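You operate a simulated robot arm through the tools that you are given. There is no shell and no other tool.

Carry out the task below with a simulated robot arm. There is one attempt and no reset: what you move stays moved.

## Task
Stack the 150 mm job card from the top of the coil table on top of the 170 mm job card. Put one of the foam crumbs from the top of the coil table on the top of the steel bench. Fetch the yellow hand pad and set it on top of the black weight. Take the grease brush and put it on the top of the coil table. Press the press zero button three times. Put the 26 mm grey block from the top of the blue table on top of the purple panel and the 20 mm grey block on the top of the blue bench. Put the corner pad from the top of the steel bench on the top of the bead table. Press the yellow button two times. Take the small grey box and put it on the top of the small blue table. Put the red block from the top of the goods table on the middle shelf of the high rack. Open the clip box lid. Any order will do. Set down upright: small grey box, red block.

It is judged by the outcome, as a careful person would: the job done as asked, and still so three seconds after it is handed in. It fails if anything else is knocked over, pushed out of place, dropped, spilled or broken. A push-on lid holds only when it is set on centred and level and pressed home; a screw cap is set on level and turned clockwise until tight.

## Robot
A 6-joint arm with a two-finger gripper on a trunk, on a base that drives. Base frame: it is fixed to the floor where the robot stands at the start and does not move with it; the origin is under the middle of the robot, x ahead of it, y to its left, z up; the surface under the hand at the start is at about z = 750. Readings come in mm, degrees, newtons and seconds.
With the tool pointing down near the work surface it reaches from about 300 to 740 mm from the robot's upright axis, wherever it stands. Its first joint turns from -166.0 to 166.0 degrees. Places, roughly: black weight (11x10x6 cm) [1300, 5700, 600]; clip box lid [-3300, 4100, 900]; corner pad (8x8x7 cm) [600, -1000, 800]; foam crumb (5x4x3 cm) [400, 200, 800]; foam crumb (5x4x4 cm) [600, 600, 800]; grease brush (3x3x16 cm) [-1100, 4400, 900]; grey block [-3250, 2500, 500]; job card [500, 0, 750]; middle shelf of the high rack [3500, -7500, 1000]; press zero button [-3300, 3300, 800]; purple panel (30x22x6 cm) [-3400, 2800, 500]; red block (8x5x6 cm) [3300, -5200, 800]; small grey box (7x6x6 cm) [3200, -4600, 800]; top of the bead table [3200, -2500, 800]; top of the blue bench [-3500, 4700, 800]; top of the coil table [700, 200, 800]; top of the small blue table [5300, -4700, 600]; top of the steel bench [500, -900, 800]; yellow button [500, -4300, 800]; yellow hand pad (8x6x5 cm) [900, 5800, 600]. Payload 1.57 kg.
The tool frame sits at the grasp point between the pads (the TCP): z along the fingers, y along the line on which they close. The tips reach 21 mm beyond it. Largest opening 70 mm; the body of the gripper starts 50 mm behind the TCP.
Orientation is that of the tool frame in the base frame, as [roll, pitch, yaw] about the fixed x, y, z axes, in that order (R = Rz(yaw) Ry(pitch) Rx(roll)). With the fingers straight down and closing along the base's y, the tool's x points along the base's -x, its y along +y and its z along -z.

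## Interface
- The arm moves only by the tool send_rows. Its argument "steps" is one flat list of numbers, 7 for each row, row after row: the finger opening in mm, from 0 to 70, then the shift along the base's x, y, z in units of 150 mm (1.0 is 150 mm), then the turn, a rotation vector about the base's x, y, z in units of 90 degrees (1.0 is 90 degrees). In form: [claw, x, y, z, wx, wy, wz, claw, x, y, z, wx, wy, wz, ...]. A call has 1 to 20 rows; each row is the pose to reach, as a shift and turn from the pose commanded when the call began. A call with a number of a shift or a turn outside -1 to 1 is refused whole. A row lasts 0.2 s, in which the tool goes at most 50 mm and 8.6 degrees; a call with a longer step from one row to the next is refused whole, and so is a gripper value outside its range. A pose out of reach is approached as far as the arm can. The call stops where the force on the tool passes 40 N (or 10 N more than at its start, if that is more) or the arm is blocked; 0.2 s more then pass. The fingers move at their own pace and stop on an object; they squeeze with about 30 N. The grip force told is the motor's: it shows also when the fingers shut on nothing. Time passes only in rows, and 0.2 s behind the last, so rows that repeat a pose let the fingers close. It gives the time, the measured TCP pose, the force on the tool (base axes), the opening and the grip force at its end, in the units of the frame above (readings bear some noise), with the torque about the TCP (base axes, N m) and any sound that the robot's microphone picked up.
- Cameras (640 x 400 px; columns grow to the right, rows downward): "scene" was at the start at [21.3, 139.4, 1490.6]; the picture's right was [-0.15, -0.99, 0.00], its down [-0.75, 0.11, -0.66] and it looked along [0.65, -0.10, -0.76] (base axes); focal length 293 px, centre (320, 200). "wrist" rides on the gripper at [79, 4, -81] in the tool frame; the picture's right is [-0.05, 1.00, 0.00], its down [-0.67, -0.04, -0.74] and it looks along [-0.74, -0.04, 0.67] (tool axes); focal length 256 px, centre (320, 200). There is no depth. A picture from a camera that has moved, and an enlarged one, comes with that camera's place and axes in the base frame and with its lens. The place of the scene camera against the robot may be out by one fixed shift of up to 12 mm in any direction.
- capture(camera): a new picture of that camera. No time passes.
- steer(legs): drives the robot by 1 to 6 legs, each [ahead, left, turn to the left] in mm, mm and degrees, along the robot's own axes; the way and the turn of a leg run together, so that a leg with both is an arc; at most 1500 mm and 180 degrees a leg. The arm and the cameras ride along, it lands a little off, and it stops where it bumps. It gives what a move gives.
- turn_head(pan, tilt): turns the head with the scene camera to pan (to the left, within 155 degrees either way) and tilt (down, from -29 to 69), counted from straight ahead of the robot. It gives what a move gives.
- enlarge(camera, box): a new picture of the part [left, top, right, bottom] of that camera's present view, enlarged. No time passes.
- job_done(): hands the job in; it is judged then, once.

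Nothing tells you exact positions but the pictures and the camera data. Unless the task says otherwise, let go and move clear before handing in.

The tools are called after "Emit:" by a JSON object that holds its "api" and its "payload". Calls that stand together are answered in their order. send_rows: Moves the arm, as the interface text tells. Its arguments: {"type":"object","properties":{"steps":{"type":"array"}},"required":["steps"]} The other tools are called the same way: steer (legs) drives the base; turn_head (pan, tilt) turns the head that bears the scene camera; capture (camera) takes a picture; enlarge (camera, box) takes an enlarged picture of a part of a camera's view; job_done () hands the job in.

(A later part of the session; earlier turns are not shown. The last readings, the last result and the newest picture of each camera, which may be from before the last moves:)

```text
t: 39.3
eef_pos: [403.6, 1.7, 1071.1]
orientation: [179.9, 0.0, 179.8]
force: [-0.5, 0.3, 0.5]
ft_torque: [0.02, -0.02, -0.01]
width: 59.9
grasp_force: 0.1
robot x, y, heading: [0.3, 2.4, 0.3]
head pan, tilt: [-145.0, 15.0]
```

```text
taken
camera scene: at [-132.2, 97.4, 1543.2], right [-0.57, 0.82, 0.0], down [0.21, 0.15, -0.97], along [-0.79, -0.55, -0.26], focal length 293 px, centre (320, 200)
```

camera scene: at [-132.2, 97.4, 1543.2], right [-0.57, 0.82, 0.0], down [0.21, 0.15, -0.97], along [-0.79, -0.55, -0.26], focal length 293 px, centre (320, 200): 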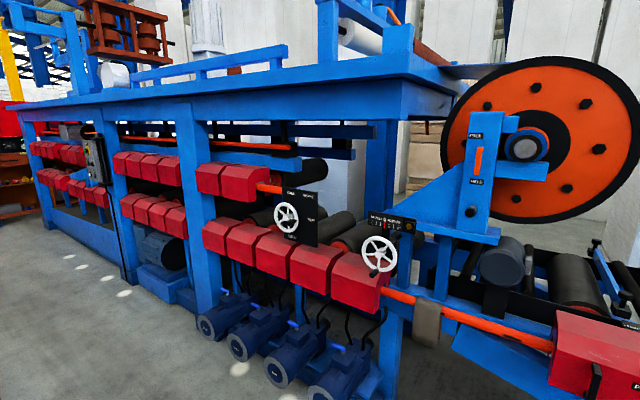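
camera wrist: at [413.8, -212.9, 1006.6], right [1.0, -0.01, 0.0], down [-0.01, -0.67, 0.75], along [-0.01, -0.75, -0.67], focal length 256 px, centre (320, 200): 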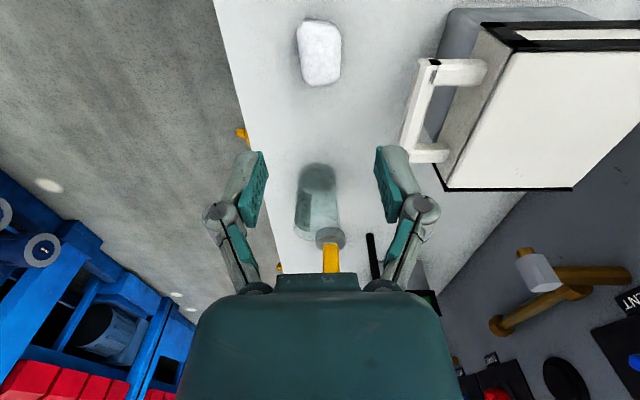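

The room is mapped roughly: a clear aisle runs north at x≈-250. I back out, turn left and drive up it.

Emit:
{"api": "steer", "payload": {"legs": [[-150, 0, 0], [0, 0, 90], [1450, 150, 0], [1400, 0, 0]]}}

Emit:
{"api": "turn_head", "payload": {"pan": 60, "tilt": 20}}

Emit:
{"api": "capture", "payload": {"camera": "scene"}}

Emit:
{"api": "turn_head", "payload": {"pan": 10, "tilt": 20}}

Emit:
{"api": "capture", "payload": {"camera": "scene"}}

```text
t: 57.8
eef_pos: [-398.2, 3221.3, 1069.2]
orientation: [-180.0, 0.0, -86.2]
force: [-0.3, -0.1, 0.0]
ft_torque: [0.0, 0.01, 0.02]
width: 60.0
grasp_force: 0.0
robot x, y, heading: [-369.5, 2820.9, 93.7]
head pan, tilt: [-145.0, 15.0]
```

```text
t: 60.8
eef_pos: [-399.2, 3220.5, 1070.8]
orientation: [-180.0, 0.0, -86.1]
force: [-0.5, 0.0, -0.6]
ft_torque: [0.02, 0.03, 0.02]
width: 59.8
grasp_force: 0.1
robot x, y, heading: [-369.3, 2816.7, 93.7]
head pan, tilt: [60.0, 20.0]
```

```text
taken
camera scene: at [-601.0, 2785.6, 1534.8], right [0.44, 0.9, 0.0], down [0.31, -0.15, -0.94], along [-0.84, 0.41, -0.34], focal length 293 px, centre (320, 200)
```

scene: 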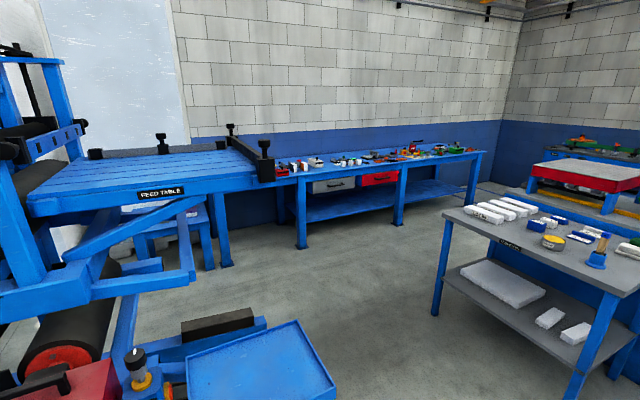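

```text
t: 62.0
eef_pos: [-399.2, 3219.5, 1070.7]
orientation: [179.9, 0.0, -86.1]
force: [-0.3, 0.0, -0.5]
ft_torque: [0.02, 0.03, -0.03]
width: 59.8
grasp_force: 0.0
robot x, y, heading: [-369.5, 2818.1, 93.9]
head pan, tilt: [10.0, 20.0]
```

```text
taken
camera scene: at [-539.8, 2835.0, 1534.8], right [0.97, 0.24, 0.0], down [0.08, -0.33, -0.94], along [-0.23, 0.91, -0.34], focal length 293 px, centre (320, 200)
```

scene: 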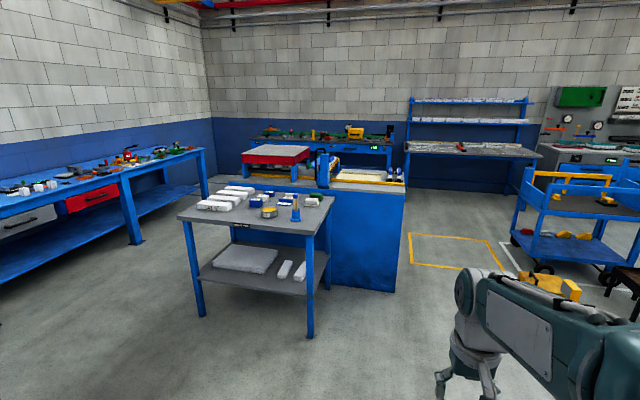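

The brush stands on the grey table at about (-1100,4400); the blue bench is along the far wall to the west with the feed table. I drive to the gap between them and head west.

Emit:
{"api": "enlarge", "payload": {"camera": "scene", "box": [180, 170, 340, 250]}}

Emit:
{"api": "steer", "payload": {"legs": [[850, 0, 0], [0, 0, 86], [1400, 0, 0]]}}

Emit:
{"api": "turn_head", "payload": {"pan": 35, "tilt": 25}}

Emit:
{"api": "capture", "payload": {"camera": "scene"}}

Emit:
{"api": "turn_head", "payload": {"pan": -20, "tilt": 25}}

Emit:
{"api": "capture", "payload": {"camera": "scene"}}

```text
4.00 times, centred on (260, 210) of scene
camera zoom: at [-539.8, 2835.0, 1534.8], right [0.97, 0.24, 0.0], down [0.08, -0.33, -0.94], along [-0.23, 0.91, -0.34], focal length 1172 px, centre (560, 160)
```

zoom: 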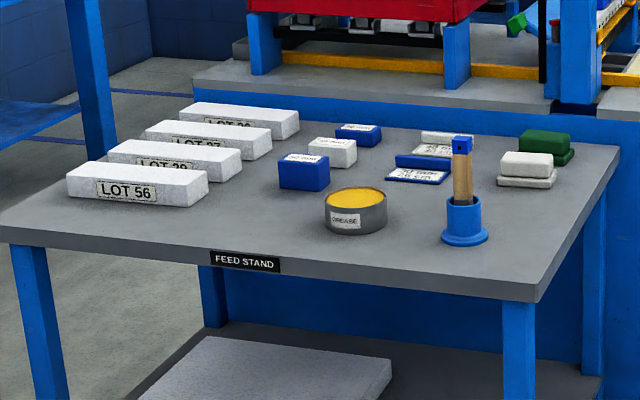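

```text
t: 76.7
eef_pos: [-2221.8, 3612.1, 1070.6]
orientation: [180.0, 0.1, 1.6]
force: [0.2, 1.0, -0.6]
ft_torque: [-0.01, -0.01, 0.0]
width: 59.7
grasp_force: 0.0
robot x, y, heading: [-1821.4, 3620.5, -178.1]
head pan, tilt: [10.0, 20.0]
```

```text
t: 77.6
eef_pos: [-2221.0, 3611.1, 1071.0]
orientation: [-180.0, -0.1, 1.5]
force: [0.5, 0.0, 1.1]
ft_torque: [-0.02, 0.01, 0.02]
width: 60.2
grasp_force: 0.1
robot x, y, heading: [-1819.3, 3624.0, -178.2]
head pan, tilt: [35.0, 25.0]
```

```text
taken
camera scene: at [-1826.0, 3413.1, 1526.8], right [-0.6, 0.8, 0.0], down [0.34, 0.25, -0.91], along [-0.73, -0.54, -0.42], focal length 293 px, centre (320, 200)
```

scene: 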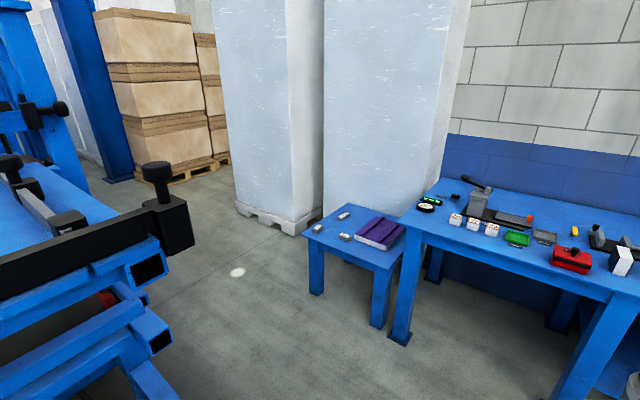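

```text
t: 78.8
eef_pos: [-2221.5, 3612.6, 1070.8]
orientation: [179.9, 0.0, 1.6]
force: [0.4, -0.1, 0.4]
ft_torque: [0.01, 0.0, 0.0]
width: 60.1
grasp_force: 0.1
robot x, y, heading: [-1815.6, 3623.3, -178.4]
head pan, tilt: [-20.0, 25.0]
```

```text
taken
camera scene: at [-1839.4, 3497.0, 1526.8], right [0.32, 0.95, 0.0], down [0.4, -0.13, -0.91], along [-0.86, 0.29, -0.42], focal length 293 px, centre (320, 200)
```

scene: 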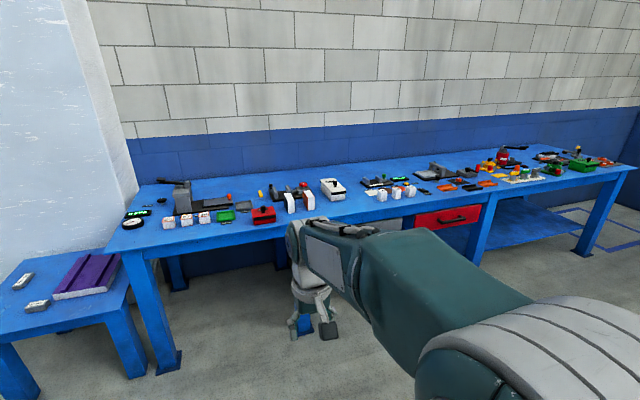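

The small blue table (three grey blocks, purple panel) is at about (-3350,2600), right of the feed table end, and the blue bench stretches north from y≈3000. I drive to stand in front of the small table.

Emit:
{"api": "steer", "payload": {"legs": [[880, 0, 0], [0, 1000, -2]]}}

Emit:
{"api": "turn_head", "payload": {"pan": 0, "tilt": 50}}

Emit:
{"api": "capture", "payload": {"camera": "scene"}}

Emit:
{"api": "capture", "payload": {"camera": "wrist"}}

```text
t: 88.2
eef_pos: [-3077.5, 2613.9, 1070.1]
orientation: [-180.0, 0.0, 0.2]
force: [0.0, -0.9, 0.7]
ft_torque: [0.02, 0.02, 0.0]
width: 60.0
grasp_force: 0.1
robot x, y, heading: [-2675.1, 2619.2, -179.9]
head pan, tilt: [-20.0, 25.0]
```

```text
t: 89.1
eef_pos: [-3079.6, 2612.2, 1070.6]
orientation: [180.0, 0.0, 0.2]
force: [-0.2, -0.6, -0.5]
ft_torque: [-0.03, -0.02, 0.02]
width: 59.8
grasp_force: 0.0
robot x, y, heading: [-2674.4, 2617.1, -179.8]
head pan, tilt: [0.0, 50.0]
```

```text
taken
camera scene: at [-2690.2, 2457.8, 1489.4], right [0.0, 1.0, 0.0], down [0.77, 0.0, -0.64], along [-0.64, 0.0, -0.77], focal length 293 px, centre (320, 200)
```

scene: 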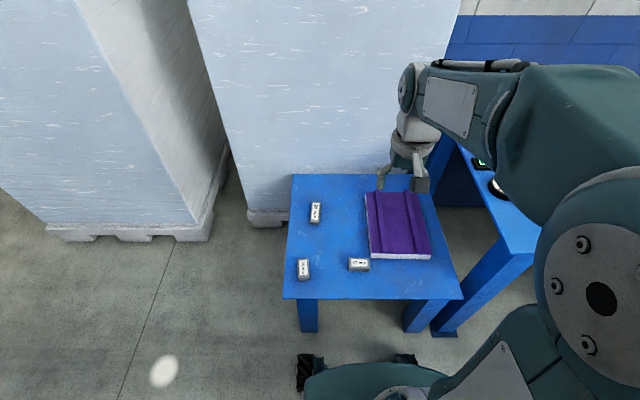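

```text
taken
camera wrist: at [-2999.9, 2608.7, 1152.1], right [-0.05, -1.0, 0.0], down [-0.67, 0.03, 0.75], along [-0.74, 0.04, -0.67], focal length 256 px, centre (320, 200)
```

wrist: 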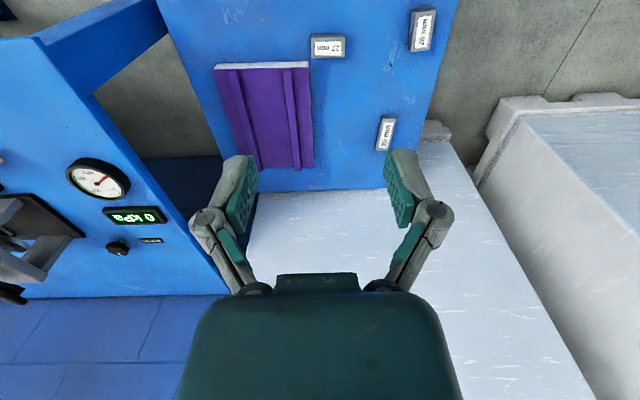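

Emit:
{"api": "enlarge", "payload": {"camera": "scene", "box": [280, 170, 470, 310]}}

Emit:
{"api": "enlarge", "payload": {"camera": "wrist", "box": [290, 0, 450, 160]}}

Emit:
{"api": "enlarge", "payload": {"camera": "wrist", "box": [0, 130, 200, 300]}}

```text
2.86 times, centred on (375, 240) of scene
camera zoom: at [-2690.2, 2457.8, 1489.4], right [0.0, 1.0, 0.0], down [0.77, 0.0, -0.64], along [-0.64, 0.0, -0.77], focal length 837 px, centre (163, 86)
```

zoom: 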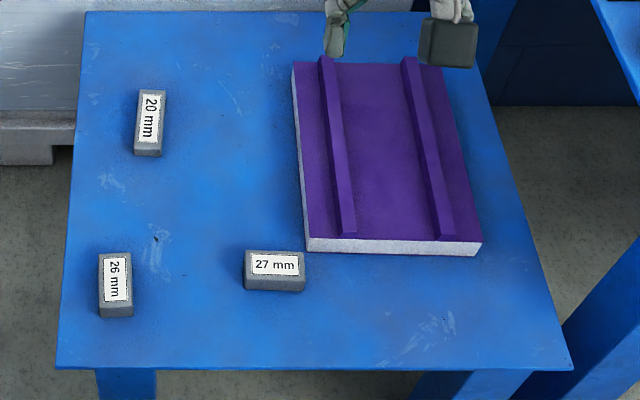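

```text
2.50 times, centred on (370, 80) of wrist
camera zoom: at [-2999.9, 2608.7, 1152.1], right [-0.05, -1.0, 0.0], down [-0.67, 0.03, 0.75], along [-0.74, 0.04, -0.67], focal length 640 px, centre (195, 500)
```

zoom: 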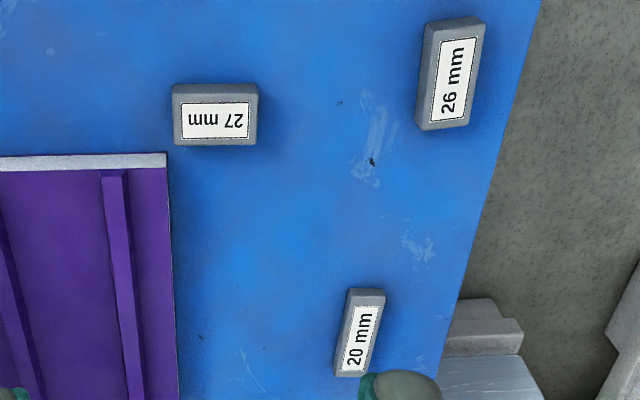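

```text
2.35 times, centred on (100, 215) of wrist
camera zoom: at [-2999.9, 2608.7, 1152.1], right [-0.05, -1.0, 0.0], down [-0.67, 0.03, 0.75], along [-0.74, 0.04, -0.67], focal length 602 px, centre (838, 165)
```

zoom: 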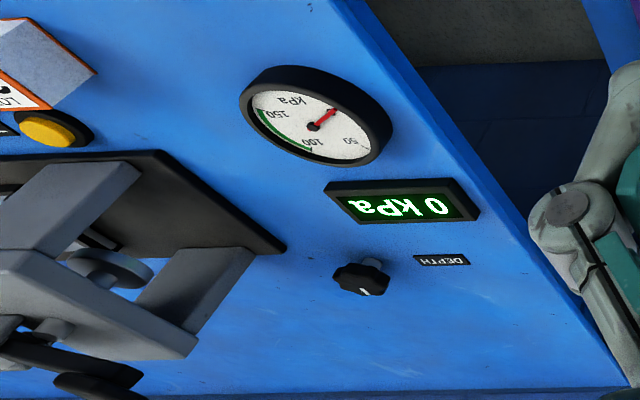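

The blocks are labelled: 26 mm at about (-3175,2397), 20 mm at (-3433,2441), 27 mm stays. The far ones are slightly out of reach, so I edge 70 mm closer.

Emit:
{"api": "steer", "payload": {"legs": [[70, 50, 0]]}}

Emit:
{"api": "capture", "payload": {"camera": "wrist"}}

Emit:
{"api": "enlarge", "payload": {"camera": "scene", "box": [280, 150, 500, 310]}}

```text
t: 90.2
eef_pos: [-3149.2, 2576.7, 1069.6]
orientation: [179.6, 0.0, 0.2]
force: [0.6, 1.3, -1.0]
ft_torque: [-0.04, -0.02, -0.01]
width: 60.0
grasp_force: 0.1
robot x, y, heading: [-2745.3, 2571.4, -179.6]
head pan, tilt: [0.0, 50.0]
```

```text
taken
camera wrist: at [-3070.8, 2572.8, 1152.2], right [-0.05, -1.0, 0.01], down [-0.67, 0.04, 0.74], along [-0.74, 0.03, -0.67], focal length 256 px, centre (320, 200)
```

wrist: 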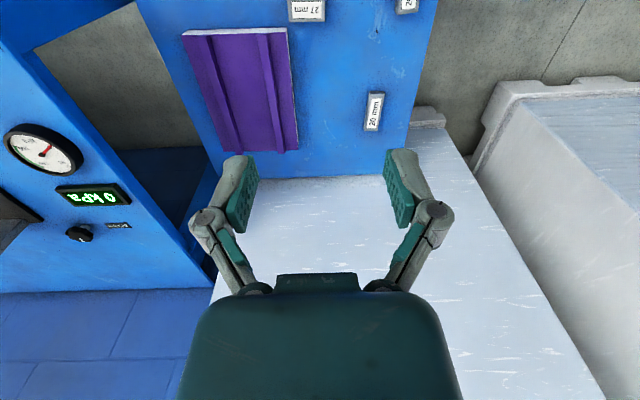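

```text
2.50 times, centred on (390, 230) of scene
camera zoom: at [-2760.8, 2426.2, 1490.7], right [-0.01, 1.0, -0.01], down [0.77, 0.0, -0.64], along [-0.64, -0.01, -0.77], focal length 732 px, centre (145, 125)
```

zoom: 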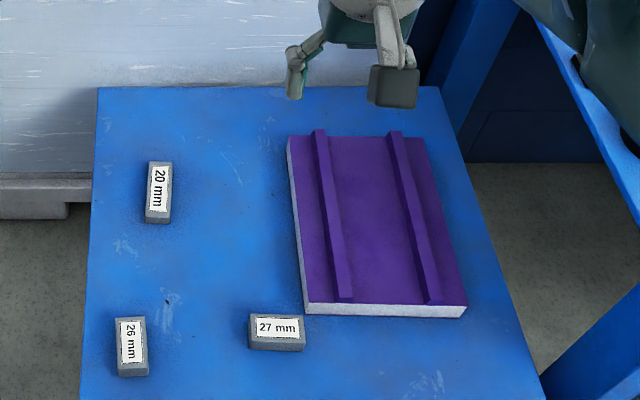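

Emit:
{"api": "send_rows", "payload": {"steps": [60, -0.05, -0.2, -0.2, 0, 0, 0, 60, -0.1, -0.4, -0.4, 0, 0, 0, 60, -0.15, -0.6, -0.6, 0, 0, 0, 60, -0.17, -0.8, -0.8, 0, 0, 0, 60, -0.17, -1, -1, 0, 0, 0]}}

Emit:
{"api": "send_rows", "payload": {"steps": [60, 0, -0.1, -0.25, 0, 0, 0, 60, 0, -0.2, -0.5, 0, 0, 0, 60, 0, -0.2, -0.75, 0, 0, 0, 60, 0, -0.2, -1, 0, 0, 0]}}

Emit:
{"api": "send_rows", "payload": {"steps": [60, 0, 0, -0.2, 0, 0, 0, 60, 0, 0, -0.4, 0, 0, 0, 60, 0, 0, -0.6, 0, 0, 0, 60, 0, 0, -0.6, 0, 0, 0]}}

Emit:
{"api": "capture", "payload": {"camera": "wrist"}}

```text
t: 91.4
eef_pos: [-3175.7, 2414.5, 920.5]
orientation: [-179.9, 0.1, 0.2]
force: [-0.2, 0.3, 0.1]
ft_torque: [-0.02, -0.01, -0.01]
width: 60.1
grasp_force: 0.1
robot x, y, heading: [-2746.7, 2570.8, -179.9]
head pan, tilt: [0.0, 50.0]
```

```text
t: 92.4
eef_pos: [-3175.1, 2386.4, 768.4]
orientation: [-179.9, 0.1, 0.2]
force: [-0.3, -0.2, -0.4]
ft_torque: [0.0, -0.03, -0.01]
width: 60.2
grasp_force: 0.0
robot x, y, heading: [-2746.3, 2570.0, -179.6]
head pan, tilt: [0.0, 50.0]
```

```text
t: 93.4
eef_pos: [-3173.2, 2384.3, 678.2]
orientation: [-179.9, -0.1, 0.1]
force: [-0.1, -0.1, 0.0]
ft_torque: [0.0, 0.01, -0.03]
width: 60.0
grasp_force: 0.0
robot x, y, heading: [-2750.4, 2571.7, -179.7]
head pan, tilt: [0.0, 50.0]
```

```text
taken
camera wrist: at [-3095.5, 2381.6, 761.4], right [-0.05, -1.0, 0.0], down [-0.67, 0.03, 0.75], along [-0.74, 0.04, -0.67], focal length 256 px, centre (320, 200)
```

wrist: 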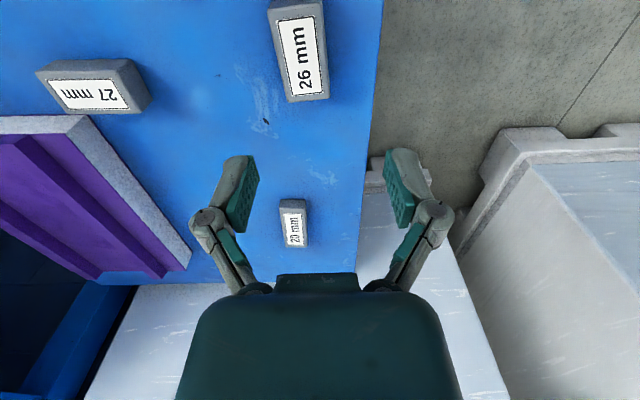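

Emit:
{"api": "send_rows", "payload": {"steps": [60, 0, 0.05, -0.25, 0, 0, 0.03, 60, 0, 0.117, -0.5, 0, 0, 0.03, 60, 0, 0.117, -0.75, 0, 0, 0.03, 60, 0, 0.117, -0.9, 0, 0, 0.03, 60, 0, 0.117, -0.9, 0, 0, 0.03]}}

Emit:
{"api": "capture", "payload": {"camera": "wrist"}}

```text
t: 94.6
eef_pos: [-3175.1, 2403.2, 545.7]
orientation: [-179.8, 0.1, 2.9]
force: [-0.7, -0.2, 0.8]
ft_torque: [-0.03, 0.03, 0.01]
width: 60.1
grasp_force: 0.1
robot x, y, heading: [-2746.9, 2571.5, -179.8]
head pan, tilt: [0.0, 50.0]
```

```text
taken
camera wrist: at [-3096.1, 2404.0, 627.8], right [0.0, -1.0, 0.0], down [-0.67, 0.0, 0.75], along [-0.75, 0.0, -0.67], focal length 256 px, centre (320, 200)
```

wrist: 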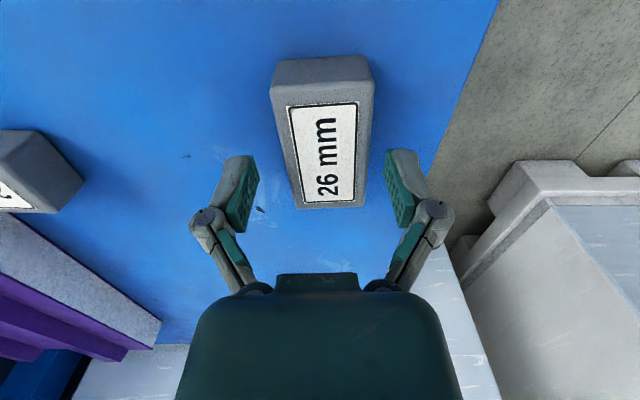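

Emit:
{"api": "send_rows", "payload": {"steps": [60, 0.055, -0.015, 0, 0, 0, 0, 60, 0.055, -0.015, -0.04, 0, 0, 0, 60, 0.055, -0.015, -0.07, 0, 0, 0, 60, 0.055, -0.015, -0.07, 0, 0, 0]}}

Emit:
{"api": "capture", "payload": {"camera": "wrist"}}

Emit:
{"api": "capture", "payload": {"camera": "scene"}}

```text
t: 95.6
eef_pos: [-3167.4, 2401.3, 534.7]
orientation: [-179.8, -0.1, 2.9]
force: [0.0, -0.5, 0.0]
ft_torque: [0.0, -0.03, -0.03]
width: 60.0
grasp_force: 0.1
robot x, y, heading: [-2747.8, 2568.8, -179.7]
head pan, tilt: [0.0, 50.0]
```

```text
taken
camera wrist: at [-3088.3, 2400.4, 617.6], right [0.0, -1.0, 0.0], down [-0.67, 0.0, 0.75], along [-0.75, 0.0, -0.67], focal length 256 px, centre (320, 200)
```

wrist: 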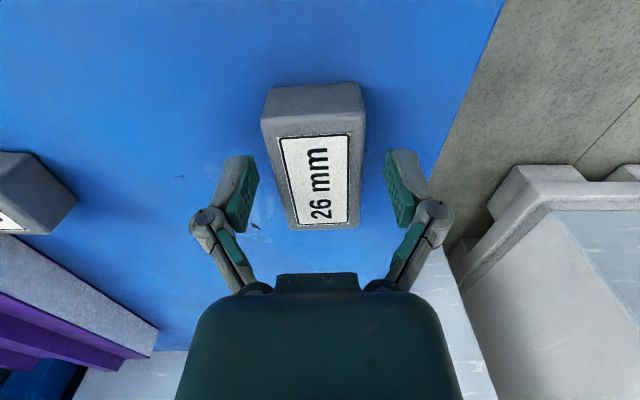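

```text
taken
camera scene: at [-2761.6, 2410.9, 1489.1], right [-0.01, 1.0, 0.0], down [0.77, 0.01, -0.64], along [-0.64, 0.0, -0.77], focal length 293 px, centre (320, 200)
```

scene: 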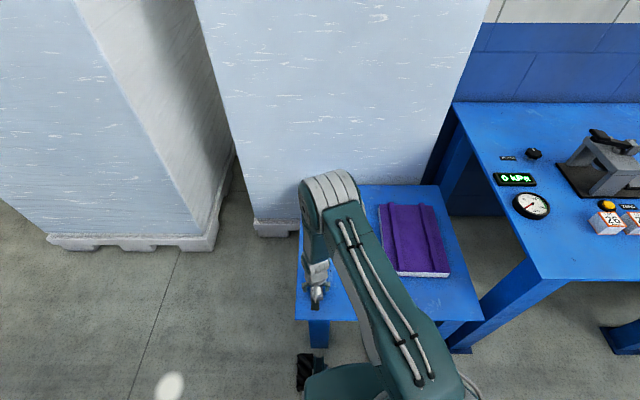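

Emit:
{"api": "send_rows", "payload": {"steps": [40, 0, 0.012, 0, 0, 0, 0, 20, 0, 0.012, 0, 0, 0, 0, 15, 0, 0.012, 0, 0, 0, 0, 15, 0, 0.012, 0, 0, 0, 0]}}

Emit:
{"api": "send_rows", "payload": {"steps": [15, 0, 0, 0.1, 0, 0, 0, 15, 0, 0, 0.3, 0, 0, 0, 15, 0, 0, 0.6, 0, 0, 0, 15, 0, 0, 0.9, 0, 0, 0, 15, 0, 0, 0.9, 0, 0, 0]}}

Emit:
{"api": "capture", "payload": {"camera": "wrist"}}

```text
t: 96.6
eef_pos: [-3167.3, 2401.9, 535.3]
orientation: [-179.9, 0.0, 2.8]
force: [0.4, -2.8, 9.1]
ft_torque: [-0.1, -0.05, 0.04]
width: 41.5
grasp_force: 30.2
robot x, y, heading: [-2746.9, 2569.8, -179.5]
head pan, tilt: [0.0, 50.0]
```

```text
t: 97.8
eef_pos: [-3168.4, 2403.4, 670.1]
orientation: [-179.8, 0.0, 2.9]
force: [0.4, 0.3, -0.8]
ft_torque: [0.0, 0.0, 0.01]
width: 41.3
grasp_force: 29.7
robot x, y, heading: [-2744.3, 2570.3, -179.9]
head pan, tilt: [0.0, 50.0]
```

```text
taken
camera wrist: at [-3089.2, 2403.0, 751.3], right [0.0, -1.0, 0.0], down [-0.67, 0.0, 0.74], along [-0.74, 0.0, -0.67], focal length 256 px, centre (320, 200)
```

wrist: 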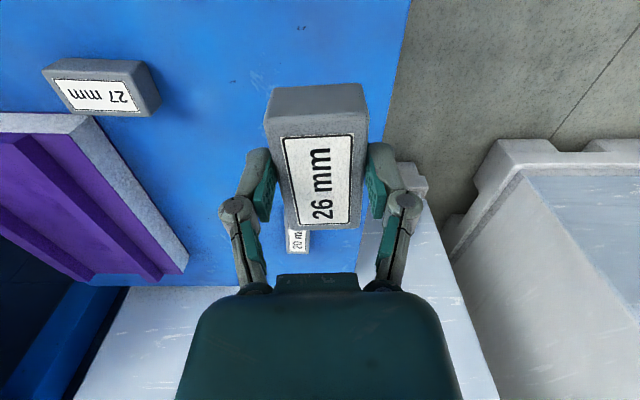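

The block (41 mm wide) is held. The panel spans about x -3510..-3220, y 2647..2856, with ribs at y≈2701 and 2812; I'll set the block between the ribs at about (-3350,2756).

Emit:
{"api": "send_rows", "payload": {"steps": [15, -0.2, 0.2, 0, 0, 0, -0.03, 15, -0.4, 0.4, 0, 0, 0, -0.03, 15, -0.6, 0.6, 0, 0, 0, -0.03, 15, -0.8, 0.8, 0, 0, 0, -0.03, 15, -1, 1, 0, 0, 0, -0.03]}}

Emit:
{"api": "send_rows", "payload": {"steps": [15, -0.05, 0.25, 0, 0, 0, 0, 15, -0.1, 0.5, 0, 0, 0, 0, 15, -0.15, 0.75, 0, 0, 0, 0, 15, -0.2, 1, 0, 0, 0, 0]}}

Emit:
{"api": "send_rows", "payload": {"steps": [15, 0, 0.25, 0, 0, 0, 0, 15, 0, 0.353, 0, 0, 0, 0, 15, 0, 0.353, -0.1, 0, 0, 0, 15, 0, 0.353, -0.1, 0, 0, 0]}}

Emit:
{"api": "capture", "payload": {"camera": "wrist"}}

Emit:
{"api": "enlarge", "payload": {"camera": "scene", "box": [290, 150, 490, 310]}}

```text
t: 99.0
eef_pos: [-3315.1, 2558.4, 667.8]
orientation: [-179.9, 0.0, 0.1]
force: [0.5, -1.2, -1.1]
ft_torque: [-0.01, -0.01, 0.0]
width: 41.2
grasp_force: 30.2
robot x, y, heading: [-2746.2, 2572.0, -179.8]
head pan, tilt: [0.0, 50.0]
```

```text
t: 100.0
eef_pos: [-3344.9, 2705.1, 670.0]
orientation: [179.9, 0.1, 0.3]
force: [0.5, 0.5, -1.0]
ft_torque: [0.01, 0.0, -0.02]
width: 41.4
grasp_force: 29.6
robot x, y, heading: [-2746.8, 2575.6, -179.7]
head pan, tilt: [0.0, 50.0]
```

```text
t: 101.0
eef_pos: [-3345.3, 2757.6, 655.7]
orientation: [-179.8, 0.0, 0.2]
force: [-0.7, 0.9, -0.9]
ft_torque: [-0.01, -0.03, 0.03]
width: 41.7
grasp_force: 29.6
robot x, y, heading: [-2747.6, 2569.4, -179.9]
head pan, tilt: [0.0, 50.0]
```

```text
taken
camera wrist: at [-3266.5, 2752.8, 737.2], right [-0.05, -1.0, 0.0], down [-0.67, 0.03, 0.75], along [-0.74, 0.04, -0.67], focal length 256 px, centre (320, 200)
```

wrist: 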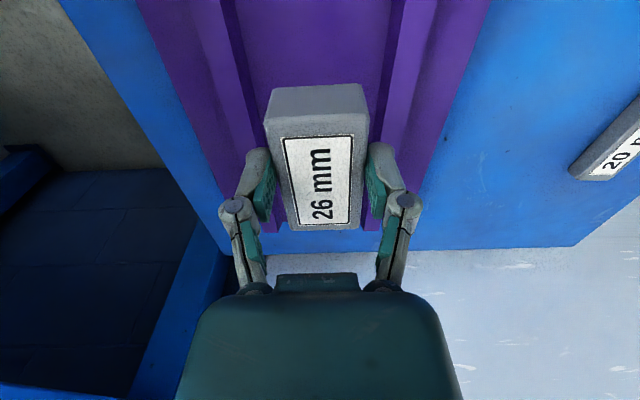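

```text
2.50 times, centred on (390, 230) of scene
camera zoom: at [-2762.2, 2413.5, 1489.4], right [-0.01, 1.0, 0.0], down [0.77, 0.0, -0.64], along [-0.64, 0.0, -0.77], focal length 732 px, centre (145, 125)
```

zoom: 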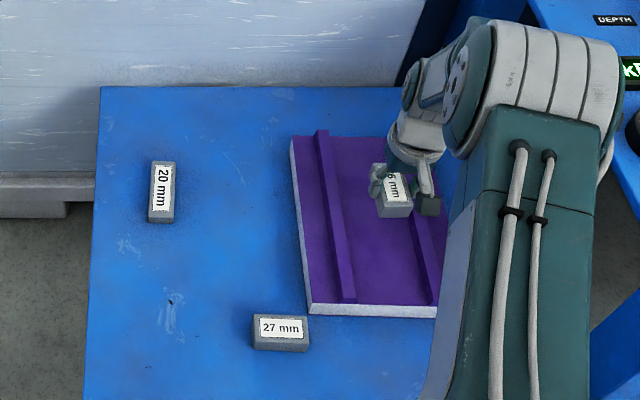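

Emit:
{"api": "send_rows", "payload": {"steps": [15, 0, 0, -0.2, 0, 0, 0, 15, 0, 0, -0.37, 0, 0, 0, 15, 0, 0, -0.4, 0, 0, 0, 15, 0, 0, -0.42, 0, 0, 0, 15, 0, 0, -0.44, 0, 0, 0, 15, 0, 0, -0.44, 0, 0, 0]}}

Emit:
{"api": "enlarge", "payload": {"camera": "wrist", "box": [180, 50, 460, 250]}}

```text
t: 102.4
eef_pos: [-3347.3, 2756.5, 589.4]
orientation: [-179.9, 0.0, 0.1]
force: [0.4, -0.2, -1.1]
ft_torque: [-0.02, 0.02, 0.03]
width: 41.5
grasp_force: 29.7
robot x, y, heading: [-2747.2, 2569.6, -179.5]
head pan, tilt: [0.0, 50.0]
```

```text
2.00 times, centred on (320, 150) of wrist
camera zoom: at [-3268.5, 2752.6, 670.6], right [-0.05, -1.0, 0.0], down [-0.67, 0.03, 0.74], along [-0.74, 0.04, -0.67], focal length 512 px, centre (320, 300)
```

zoom: 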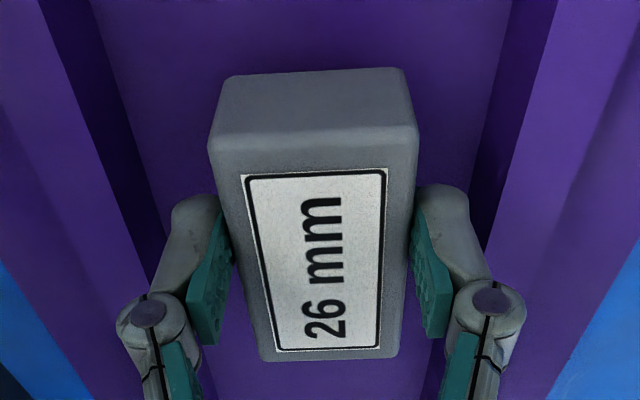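

Emit:
{"api": "send_rows", "payload": {"steps": [15, 0, 0, -0.03, 0, 0, 0, 15, 0, 0, -0.05, 0, 0, 0, 15, 0, 0, -0.07, 0, 0, 0, 15, 0, 0, -0.09, 0, 0, 0, 15, 0, 0, -0.09, 0, 0, 0]}}

Emit:
{"api": "enlarge", "payload": {"camera": "wrist", "box": [180, 50, 460, 250]}}

```text
t: 103.6
eef_pos: [-3346.9, 2756.1, 576.7]
orientation: [-179.8, 0.0, 0.2]
force: [3.1, 0.7, 11.0]
ft_torque: [-0.01, -0.12, 0.01]
width: 41.5
grasp_force: 30.5
robot x, y, heading: [-2744.5, 2570.0, -179.9]
head pan, tilt: [0.0, 50.0]
```

```text
2.00 times, centred on (320, 150) of wrist
camera zoom: at [-3268.2, 2752.8, 657.5], right [-0.05, -1.0, 0.0], down [-0.67, 0.03, 0.75], along [-0.74, 0.04, -0.67], focal length 512 px, centre (320, 300)
```

zoom: 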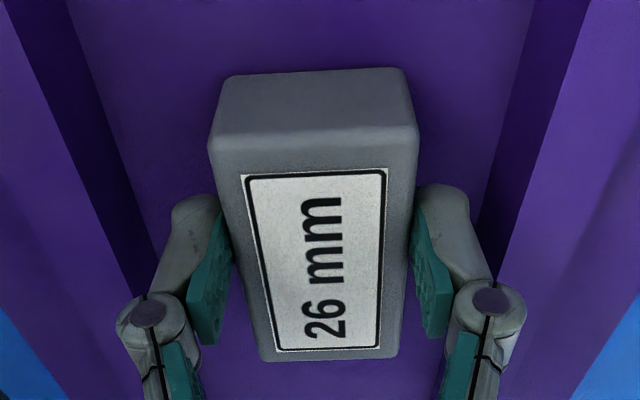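

Emit:
{"api": "send_rows", "payload": {"steps": [41, 0, 0, 0, 0, 0, 0, 47, 0, 0, 0, 0, 0, 0, 50, 0, 0, 0, 0, 0, 0, 50, 0, 0, 0.1, 0, 0, 0, 50, 0, 0, 0.3, 0, 0, 0, 50, 0, 0, 0.6, 0, 0, 0, 50, 0, 0, 0.6, 0, 0, 0]}}

Emit:
{"api": "capture", "payload": {"camera": "wrist"}}

```text
t: 105.2
eef_pos: [-3347.0, 2757.1, 666.1]
orientation: [-179.9, 0.1, 0.2]
force: [0.1, 0.8, -0.4]
ft_torque: [0.0, 0.0, 0.02]
width: 50.1
grasp_force: 0.0
robot x, y, heading: [-2742.5, 2574.3, -179.8]
head pan, tilt: [0.0, 50.0]
```

```text
taken
camera wrist: at [-3267.7, 2753.6, 746.8], right [-0.05, -1.0, 0.0], down [-0.67, 0.03, 0.74], along [-0.74, 0.04, -0.67], focal length 256 px, centre (320, 200)
```

wrist: 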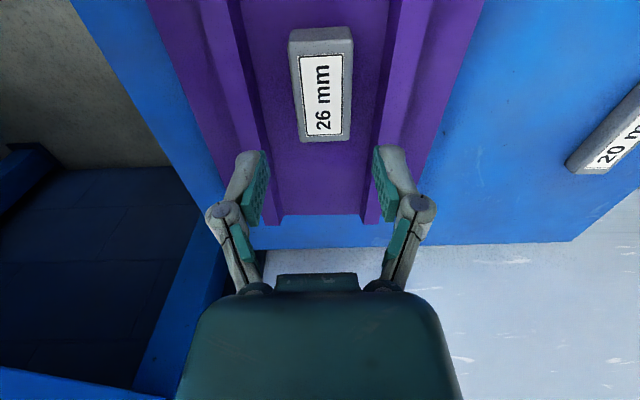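

Emit:
{"api": "send_rows", "payload": {"steps": [60, -0.1, -0.25, 0, 0, 0, 0, 60, -0.2, -0.5, 0, 0, 0, 0, 60, -0.3, -0.75, 0, 0, 0, 0, 60, -0.4, -1, 0, 0, 0, 0]}}

Emit:
{"api": "send_rows", "payload": {"steps": [60, 0, -0.25, 0, 0, 0, 0, 60, 0, -0.5, 0, 0, 0, 0, 60, 0, -0.75, 0, 0, 0, 0, 60, 0, -1, -0.1, 0, 0, 0, 60, 0, -1, -0.15, 0, 0, 0]}}

Emit:
{"api": "capture", "payload": {"camera": "wrist"}}

```text
t: 106.2
eef_pos: [-3406.8, 2606.8, 665.1]
orientation: [-179.8, 0.0, 0.1]
force: [-0.6, 0.1, 0.6]
ft_torque: [-0.02, -0.02, 0.02]
width: 59.9
grasp_force: 0.0
robot x, y, heading: [-2748.2, 2572.9, -179.8]
head pan, tilt: [0.0, 50.0]
```

```text
t: 107.4
eef_pos: [-3406.6, 2456.7, 642.4]
orientation: [-179.9, 0.0, 0.2]
force: [-0.1, -0.7, -0.2]
ft_torque: [0.0, -0.01, -0.01]
width: 60.0
grasp_force: 0.0
robot x, y, heading: [-2750.0, 2568.8, -179.5]
head pan, tilt: [0.0, 50.0]
```

```text
taken
camera wrist: at [-3328.4, 2452.4, 724.2], right [-0.05, -1.0, 0.0], down [-0.67, 0.03, 0.74], along [-0.74, 0.04, -0.67], focal length 256 px, centre (320, 200)
```

wrist: 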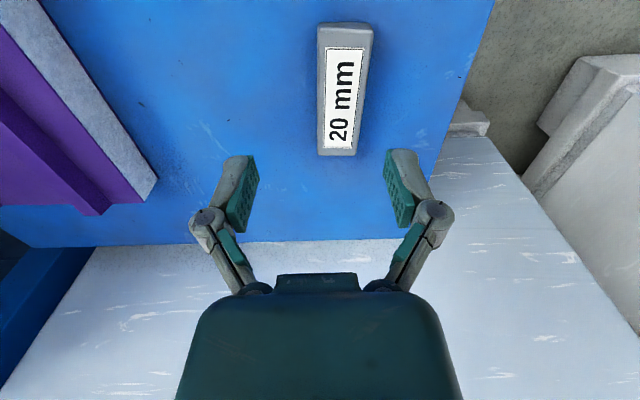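

Emit:
{"api": "send_rows", "payload": {"steps": [60, -0.06, -0.06, -0.2, 0, 0, -0.039, 60, -0.113, -0.113, -0.4, 0, 0, -0.039, 60, -0.113, -0.113, -0.6, 0, 0, -0.039, 60, -0.113, -0.113, -0.7, 0, 0, -0.039, 60, -0.113, -0.113, -0.7, 0, 0, -0.039]}}

Emit:
{"api": "capture", "payload": {"camera": "wrist"}}

```text
t: 108.6
eef_pos: [-3422.1, 2441.8, 537.0]
orientation: [-179.9, 0.1, -3.3]
force: [-0.3, -0.3, 0.3]
ft_torque: [0.02, -0.01, 0.0]
width: 59.9
grasp_force: 0.0
out of reach, approached as far as the arm can: row 4
robot x, y, heading: [-2748.4, 2569.6, -179.8]
head pan, tilt: [0.0, 50.0]
```

```text
taken
camera wrist: at [-3344.3, 2431.8, 618.1], right [-0.11, -0.99, 0.0], down [-0.66, 0.07, 0.75], along [-0.74, 0.08, -0.67], focal length 256 px, centre (320, 200)
```

wrist: 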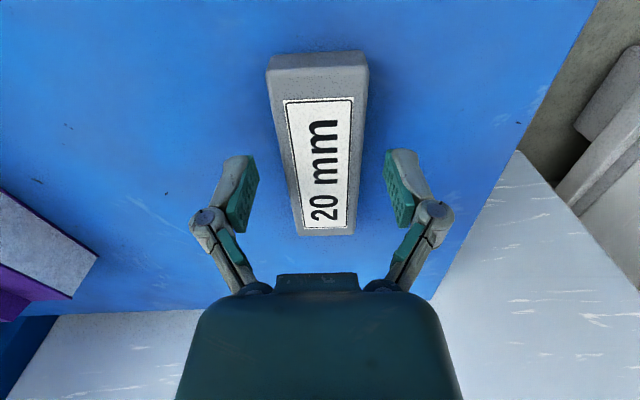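

Emit:
{"api": "send_rows", "payload": {"steps": [40, 0, 0, 0, 0, 0, 0, 20, 0, 0, 0, 0, 0, 0, 12, 0, 0, 0, 0, 0, 0, 12, 0, 0, 0, 0, 0, 0, 12, 0, 0, 0.2, 0, 0, 0, 12, 0, 0, 0.5, 0, 0, 0, 12, 0, 0, 0.8, 0, 0, 0, 12, 0.2, 0, 1, 0, 0, 0]}}

Emit:
{"api": "capture", "payload": {"camera": "wrist"}}

```text
t: 110.4
eef_pos: [-3445.8, 2435.1, 612.0]
orientation: [-179.9, -0.1, -3.3]
force: [0.2, -1.2, 0.2]
ft_torque: [0.03, -0.01, -0.01]
width: 12.1
grasp_force: 0.0
out of reach, approached as far as the arm can: row 5, 6, 7, 8
robot x, y, heading: [-2745.4, 2574.9, -179.9]
head pan, tilt: [0.0, 50.0]
```

```text
taken
camera wrist: at [-3367.3, 2425.3, 694.0], right [-0.11, -0.99, 0.0], down [-0.66, 0.07, 0.74], along [-0.74, 0.08, -0.67], focal length 256 px, centre (320, 200)
```

wrist: 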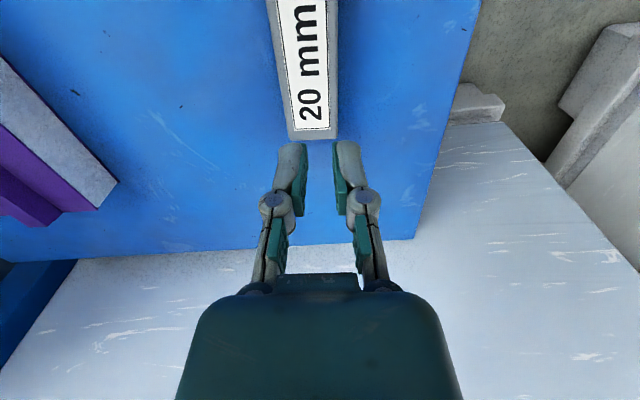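

The grip missed: the arm ran at its reach limit. I back off a little, look, and drive a bit closer.

Emit:
{"api": "send_rows", "payload": {"steps": [30, 0, 0, 0, 0, 0, 0, 60, 0.1, 0, 0, 0, 0, 0, 60, 0.3, 0, 0, 0, 0, 0, 60, 0.3, 0, 0, 0, 0, 0]}}

Emit:
{"api": "capture", "payload": {"camera": "wrist"}}

Emit:
{"api": "capture", "payload": {"camera": "scene"}}

```text
t: 111.4
eef_pos: [-3441.7, 2429.9, 605.5]
orientation: [-179.8, -0.1, -3.3]
force: [-0.2, -0.6, -0.5]
ft_torque: [-0.02, 0.01, 0.01]
width: 60.1
grasp_force: 0.0
out of reach, approached as far as the arm can: row 2, 3, 4
robot x, y, heading: [-2746.5, 2570.5, -179.4]
head pan, tilt: [0.0, 50.0]
```

```text
taken
camera wrist: at [-3364.2, 2420.5, 686.9], right [-0.11, -0.99, 0.0], down [-0.66, 0.07, 0.74], along [-0.74, 0.08, -0.67], focal length 256 px, centre (320, 200)
```

wrist: 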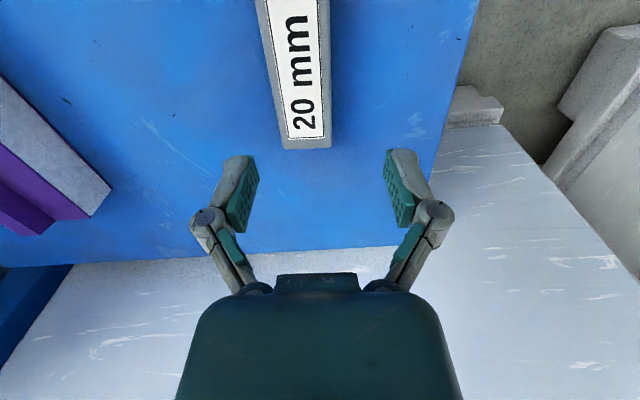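

```text
taken
camera scene: at [-2762.3, 2411.4, 1489.2], right [-0.01, 1.0, 0.0], down [0.77, 0.01, -0.64], along [-0.64, 0.0, -0.77], focal length 293 px, centre (320, 200)
```

scene: 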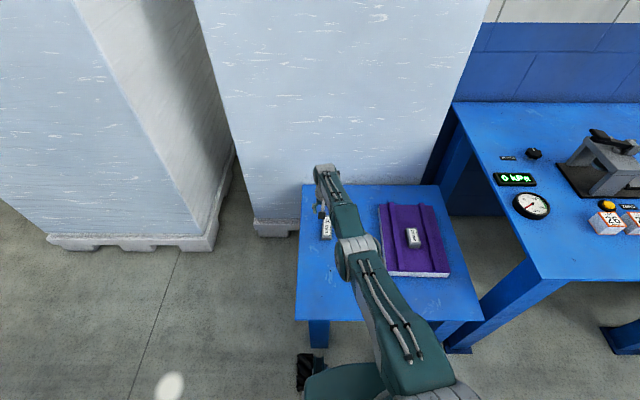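

Emit:
{"api": "send_rows", "payload": {"steps": [60, 0.3, 0.1, 0, 0, 0, 0, 60, 0.6, 0.2, 0, 0, 0, 0, 60, 0.9, 0.3, 0, 0, 0, 0, 60, 0.9, 0.3, 0, 0, 0, 0, 60, 0.9, 0.3, 0, 0, 0, 0]}}

Emit:
{"api": "capture", "payload": {"camera": "scene"}}

```text
t: 112.6
eef_pos: [-3439.4, 2434.5, 593.0]
orientation: [-179.8, -0.2, -3.3]
force: [0.5, 0.5, 0.4]
ft_torque: [-0.01, 0.02, 0.01]
width: 60.0
grasp_force: 0.2
out of reach, approached as far as the arm can: row 1, 2, 3, 4, 5
robot x, y, heading: [-2744.7, 2571.6, -179.5]
head pan, tilt: [0.0, 50.0]
```

```text
taken
camera scene: at [-2762.3, 2411.5, 1489.2], right [-0.01, 1.0, 0.0], down [0.77, 0.01, -0.64], along [-0.64, 0.0, -0.77], focal length 293 px, centre (320, 200)
```

scene: 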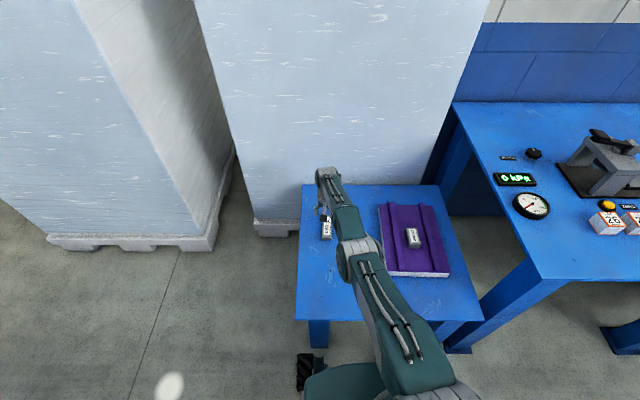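

The arm has stuck at a straight-elbow singular pose, 60 mm above the table. I tilt the tool inward while retracting, to bend the elbow out of it.

Emit:
{"api": "send_rows", "payload": {"steps": [60, 0.2, 0, 0.1, 0, -0.09, 0, 60, 0.4, 0, 0.2, 0, -0.18, 0, 60, 0.6, 0, 0.3, 0, -0.27, 0, 60, 0.8, 0, 0.4, 0, -0.36, 0, 60, 1, 0, 0.5, 0, -0.36, 0, 60, 1, 0, 0.5, 0, -0.36, 0]}}

Emit:
{"api": "capture", "payload": {"camera": "scene"}}

```text
t: 114.0
eef_pos: [-3347.6, 2435.4, 652.9]
orientation: [-177.6, -32.5, -4.0]
force: [0.3, -0.9, -0.8]
ft_torque: [-0.02, 0.0, 0.0]
width: 59.9
grasp_force: 0.0
out of reach, approached as far as the arm can: row 1, 2, 3, 4, 5, 6
robot x, y, heading: [-2746.7, 2571.9, -179.7]
head pan, tilt: [0.0, 50.0]
```

```text
taken
camera scene: at [-2762.3, 2411.5, 1489.2], right [-0.01, 1.0, 0.0], down [0.77, 0.01, -0.64], along [-0.64, 0.0, -0.77], focal length 293 px, centre (320, 200)
```

scene: 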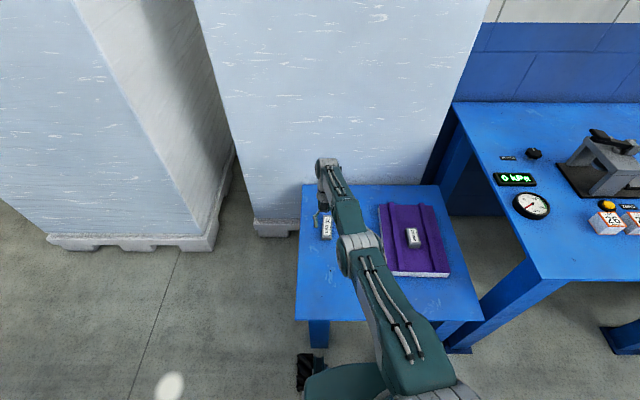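

Emit:
{"api": "send_rows", "payload": {"steps": [60, 0.2, 0, 0.1, 0, 0, 0, 60, 0.4, 0, 0.2, 0, 0, 0, 60, 0.6, 0, 0.3, 0, 0, 0, 60, 0.8, 0, 0.4, 0, 0, 0, 60, 1, 0, 0.5, 0, 0, 0, 60, 1, 0, 0.5, 0, 0, 0]}}

Emit:
{"api": "capture", "payload": {"camera": "scene"}}

```text
t: 115.4
eef_pos: [-3347.8, 2432.8, 657.8]
orientation: [-177.8, -32.3, -4.0]
force: [-0.3, 0.2, -0.6]
ft_torque: [0.04, -0.01, 0.0]
width: 60.1
grasp_force: 0.0
out of reach, approached as far as the arm can: row 1, 2, 3, 4, 5, 6
robot x, y, heading: [-2747.1, 2568.6, -179.7]
head pan, tilt: [0.0, 50.0]
```

```text
taken
camera scene: at [-2762.3, 2411.4, 1489.2], right [-0.01, 1.0, 0.0], down [0.77, 0.01, -0.64], along [-0.64, 0.0, -0.77], focal length 293 px, centre (320, 200)
```

scene: 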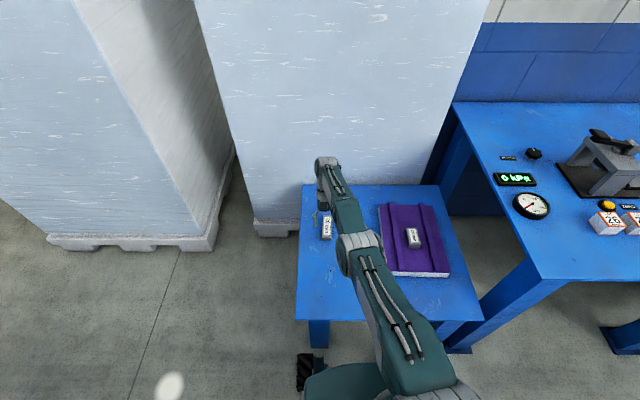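

Emit:
{"api": "send_rows", "payload": {"steps": [60, 0, 0.2, 0.2, 0, 0.09, 0, 60, 0, 0.4, 0.4, 0, 0.18, 0, 60, 0, 0.6, 0.6, 0, 0.27, 0, 60, 0, 0.8, 0.8, 0, 0.34, 0, 60, 0, 1, 1, 0, 0.34, 0, 60, 0, 1, 1, 0, 0.34, 0]}}

Emit:
{"api": "capture", "payload": {"camera": "scene"}}

```text
t: 116.8
eef_pos: [-3416.3, 2487.0, 716.8]
orientation: [-178.6, -18.3, -3.4]
force: [-0.6, 0.6, 0.6]
ft_torque: [0.04, 0.01, 0.03]
width: 59.9
grasp_force: 0.2
out of reach, approached as far as the arm can: row 1, 2, 3, 4, 5, 6
robot x, y, heading: [-2747.9, 2572.8, -179.6]
head pan, tilt: [0.0, 50.0]
```

```text
taken
camera scene: at [-2762.4, 2412.2, 1489.3], right [-0.01, 1.0, 0.0], down [0.77, 0.01, -0.64], along [-0.64, 0.0, -0.77], focal length 293 px, centre (320, 200)
```

scene: 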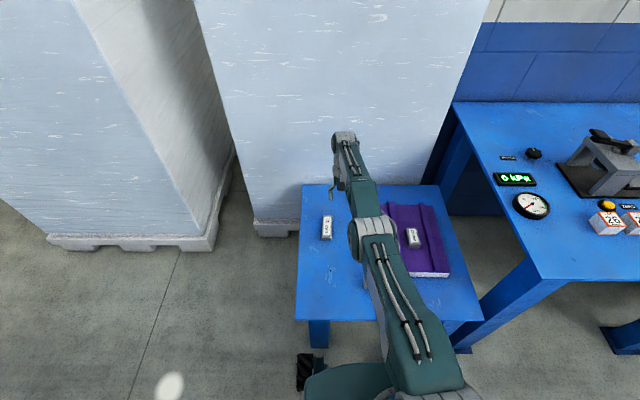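

Emit:
{"api": "send_rows", "payload": {"steps": [60, 0, 0, 0, 0, 0, 0, 60, 0, 0, 0, 0, 0, 0, 60, 0, 0, 0, 0, 0, 0]}}

```text
t: 117.6
eef_pos: [-3416.0, 2488.2, 716.2]
orientation: [-178.7, -18.2, -3.4]
force: [1.0, 0.2, -0.6]
ft_torque: [-0.02, -0.03, -0.02]
width: 60.1
grasp_force: 0.0
robot x, y, heading: [-2744.1, 2570.4, -179.3]
head pan, tilt: [0.0, 50.0]
```

Emit:
{"api": "send_rows", "payload": {"steps": [60, -0.15, 0, 0, 0, 0, 0, 60, -0.3, 0, 0, 0, 0, 0, 60, -0.3, 0, 0, 0, -0.09, 0, 60, -0.3, 0, 0, 0, -0.18, 0, 60, -0.3, 0, 0, 0, -0.27, 0]}}

Emit:
{"api": "send_rows", "payload": {"steps": [60, 0.2, 0, 0.05, 0, 0, 0, 60, 0.4, 0, 0.1, 0, 0, 0, 60, 0.6, 0, 0.15, 0, 0, 0, 60, 0.8, 0, 0.2, 0, 0, 0]}}

```text
t: 118.8
eef_pos: [-3340.0, 2500.0, 704.2]
orientation: [-176.8, -42.5, -4.6]
force: [-0.5, -0.2, 1.3]
ft_torque: [0.01, 0.05, 0.01]
width: 60.0
grasp_force: 0.1
out of reach, approached as far as the arm can: row 1, 2, 3, 4, 5
robot x, y, heading: [-2747.6, 2571.7, -179.9]
head pan, tilt: [0.0, 50.0]
```

```text
t: 119.8
eef_pos: [-3219.1, 2500.9, 732.7]
orientation: [-176.7, -42.5, -4.6]
force: [-0.3, 0.7, 0.6]
ft_torque: [0.01, -0.03, -0.04]
width: 59.8
grasp_force: 0.1
robot x, y, heading: [-2745.6, 2566.5, -179.6]
head pan, tilt: [0.0, 50.0]
```

Free again. I straighten the tool, then shift the base a little closer to the 20 mm block.

Emit:
{"api": "send_rows", "payload": {"steps": [60, 0, -0.05, 0.03, 0, 0.085, 0, 60, 0, -0.1, 0.06, 0, 0.17, 0, 60, 0, -0.15, 0.1, 0, 0.255, 0, 60, 0, -0.2, 0.1, 0, 0.34, 0, 60, 0, -0.25, 0.1, 0, 0.425, 0, 60, 0, -0.3, 0.1, 0, 0.472, 0, 60, 0, -0.3, 0.1, 0, 0.472, 0]}}

Emit:
{"api": "steer", "payload": {"legs": [[30, 110, 0]]}}

Emit:
{"api": "capture", "payload": {"camera": "wrist"}}

Emit:
{"api": "capture", "payload": {"camera": "scene"}}

```text
t: 121.4
eef_pos: [-3218.6, 2455.8, 747.6]
orientation: [-179.8, -0.1, -3.3]
force: [0.4, 0.7, 0.3]
ft_torque: [0.01, 0.02, -0.03]
width: 59.8
grasp_force: 0.0
robot x, y, heading: [-2742.8, 2569.3, -179.8]
head pan, tilt: [0.0, 50.0]
```

```text
t: 122.6
eef_pos: [-3247.4, 2357.7, 748.9]
orientation: [179.7, -0.2, -3.6]
force: [-0.5, 0.9, -0.1]
ft_torque: [-0.01, 0.0, 0.01]
width: 60.0
grasp_force: 0.1
robot x, y, heading: [-2775.1, 2466.0, -179.9]
head pan, tilt: [0.0, 50.0]
```

```text
taken
camera wrist: at [-3169.1, 2348.5, 831.0], right [-0.11, -0.99, 0.0], down [-0.67, 0.08, 0.74], along [-0.74, 0.08, -0.67], focal length 256 px, centre (320, 200)
```

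wrist: 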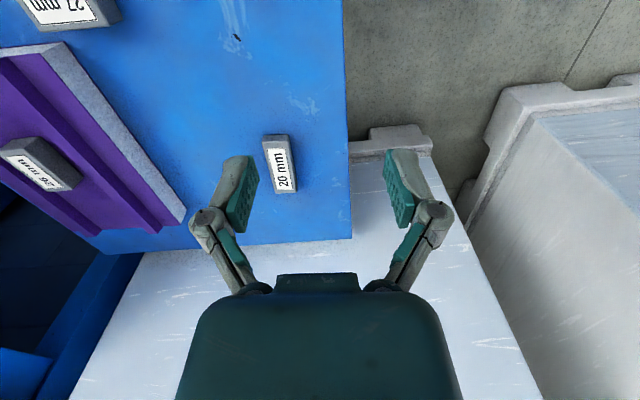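

```text
taken
camera scene: at [-2790.9, 2322.0, 1490.7], right [0.0, 1.0, -0.01], down [0.77, 0.0, -0.64], along [-0.64, -0.01, -0.77], focal length 293 px, centre (320, 200)
```

scene: 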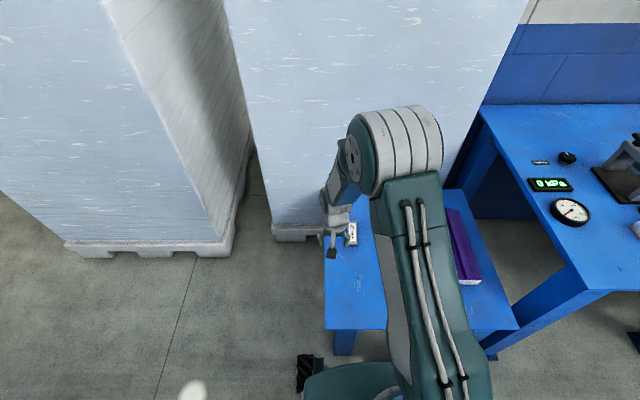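

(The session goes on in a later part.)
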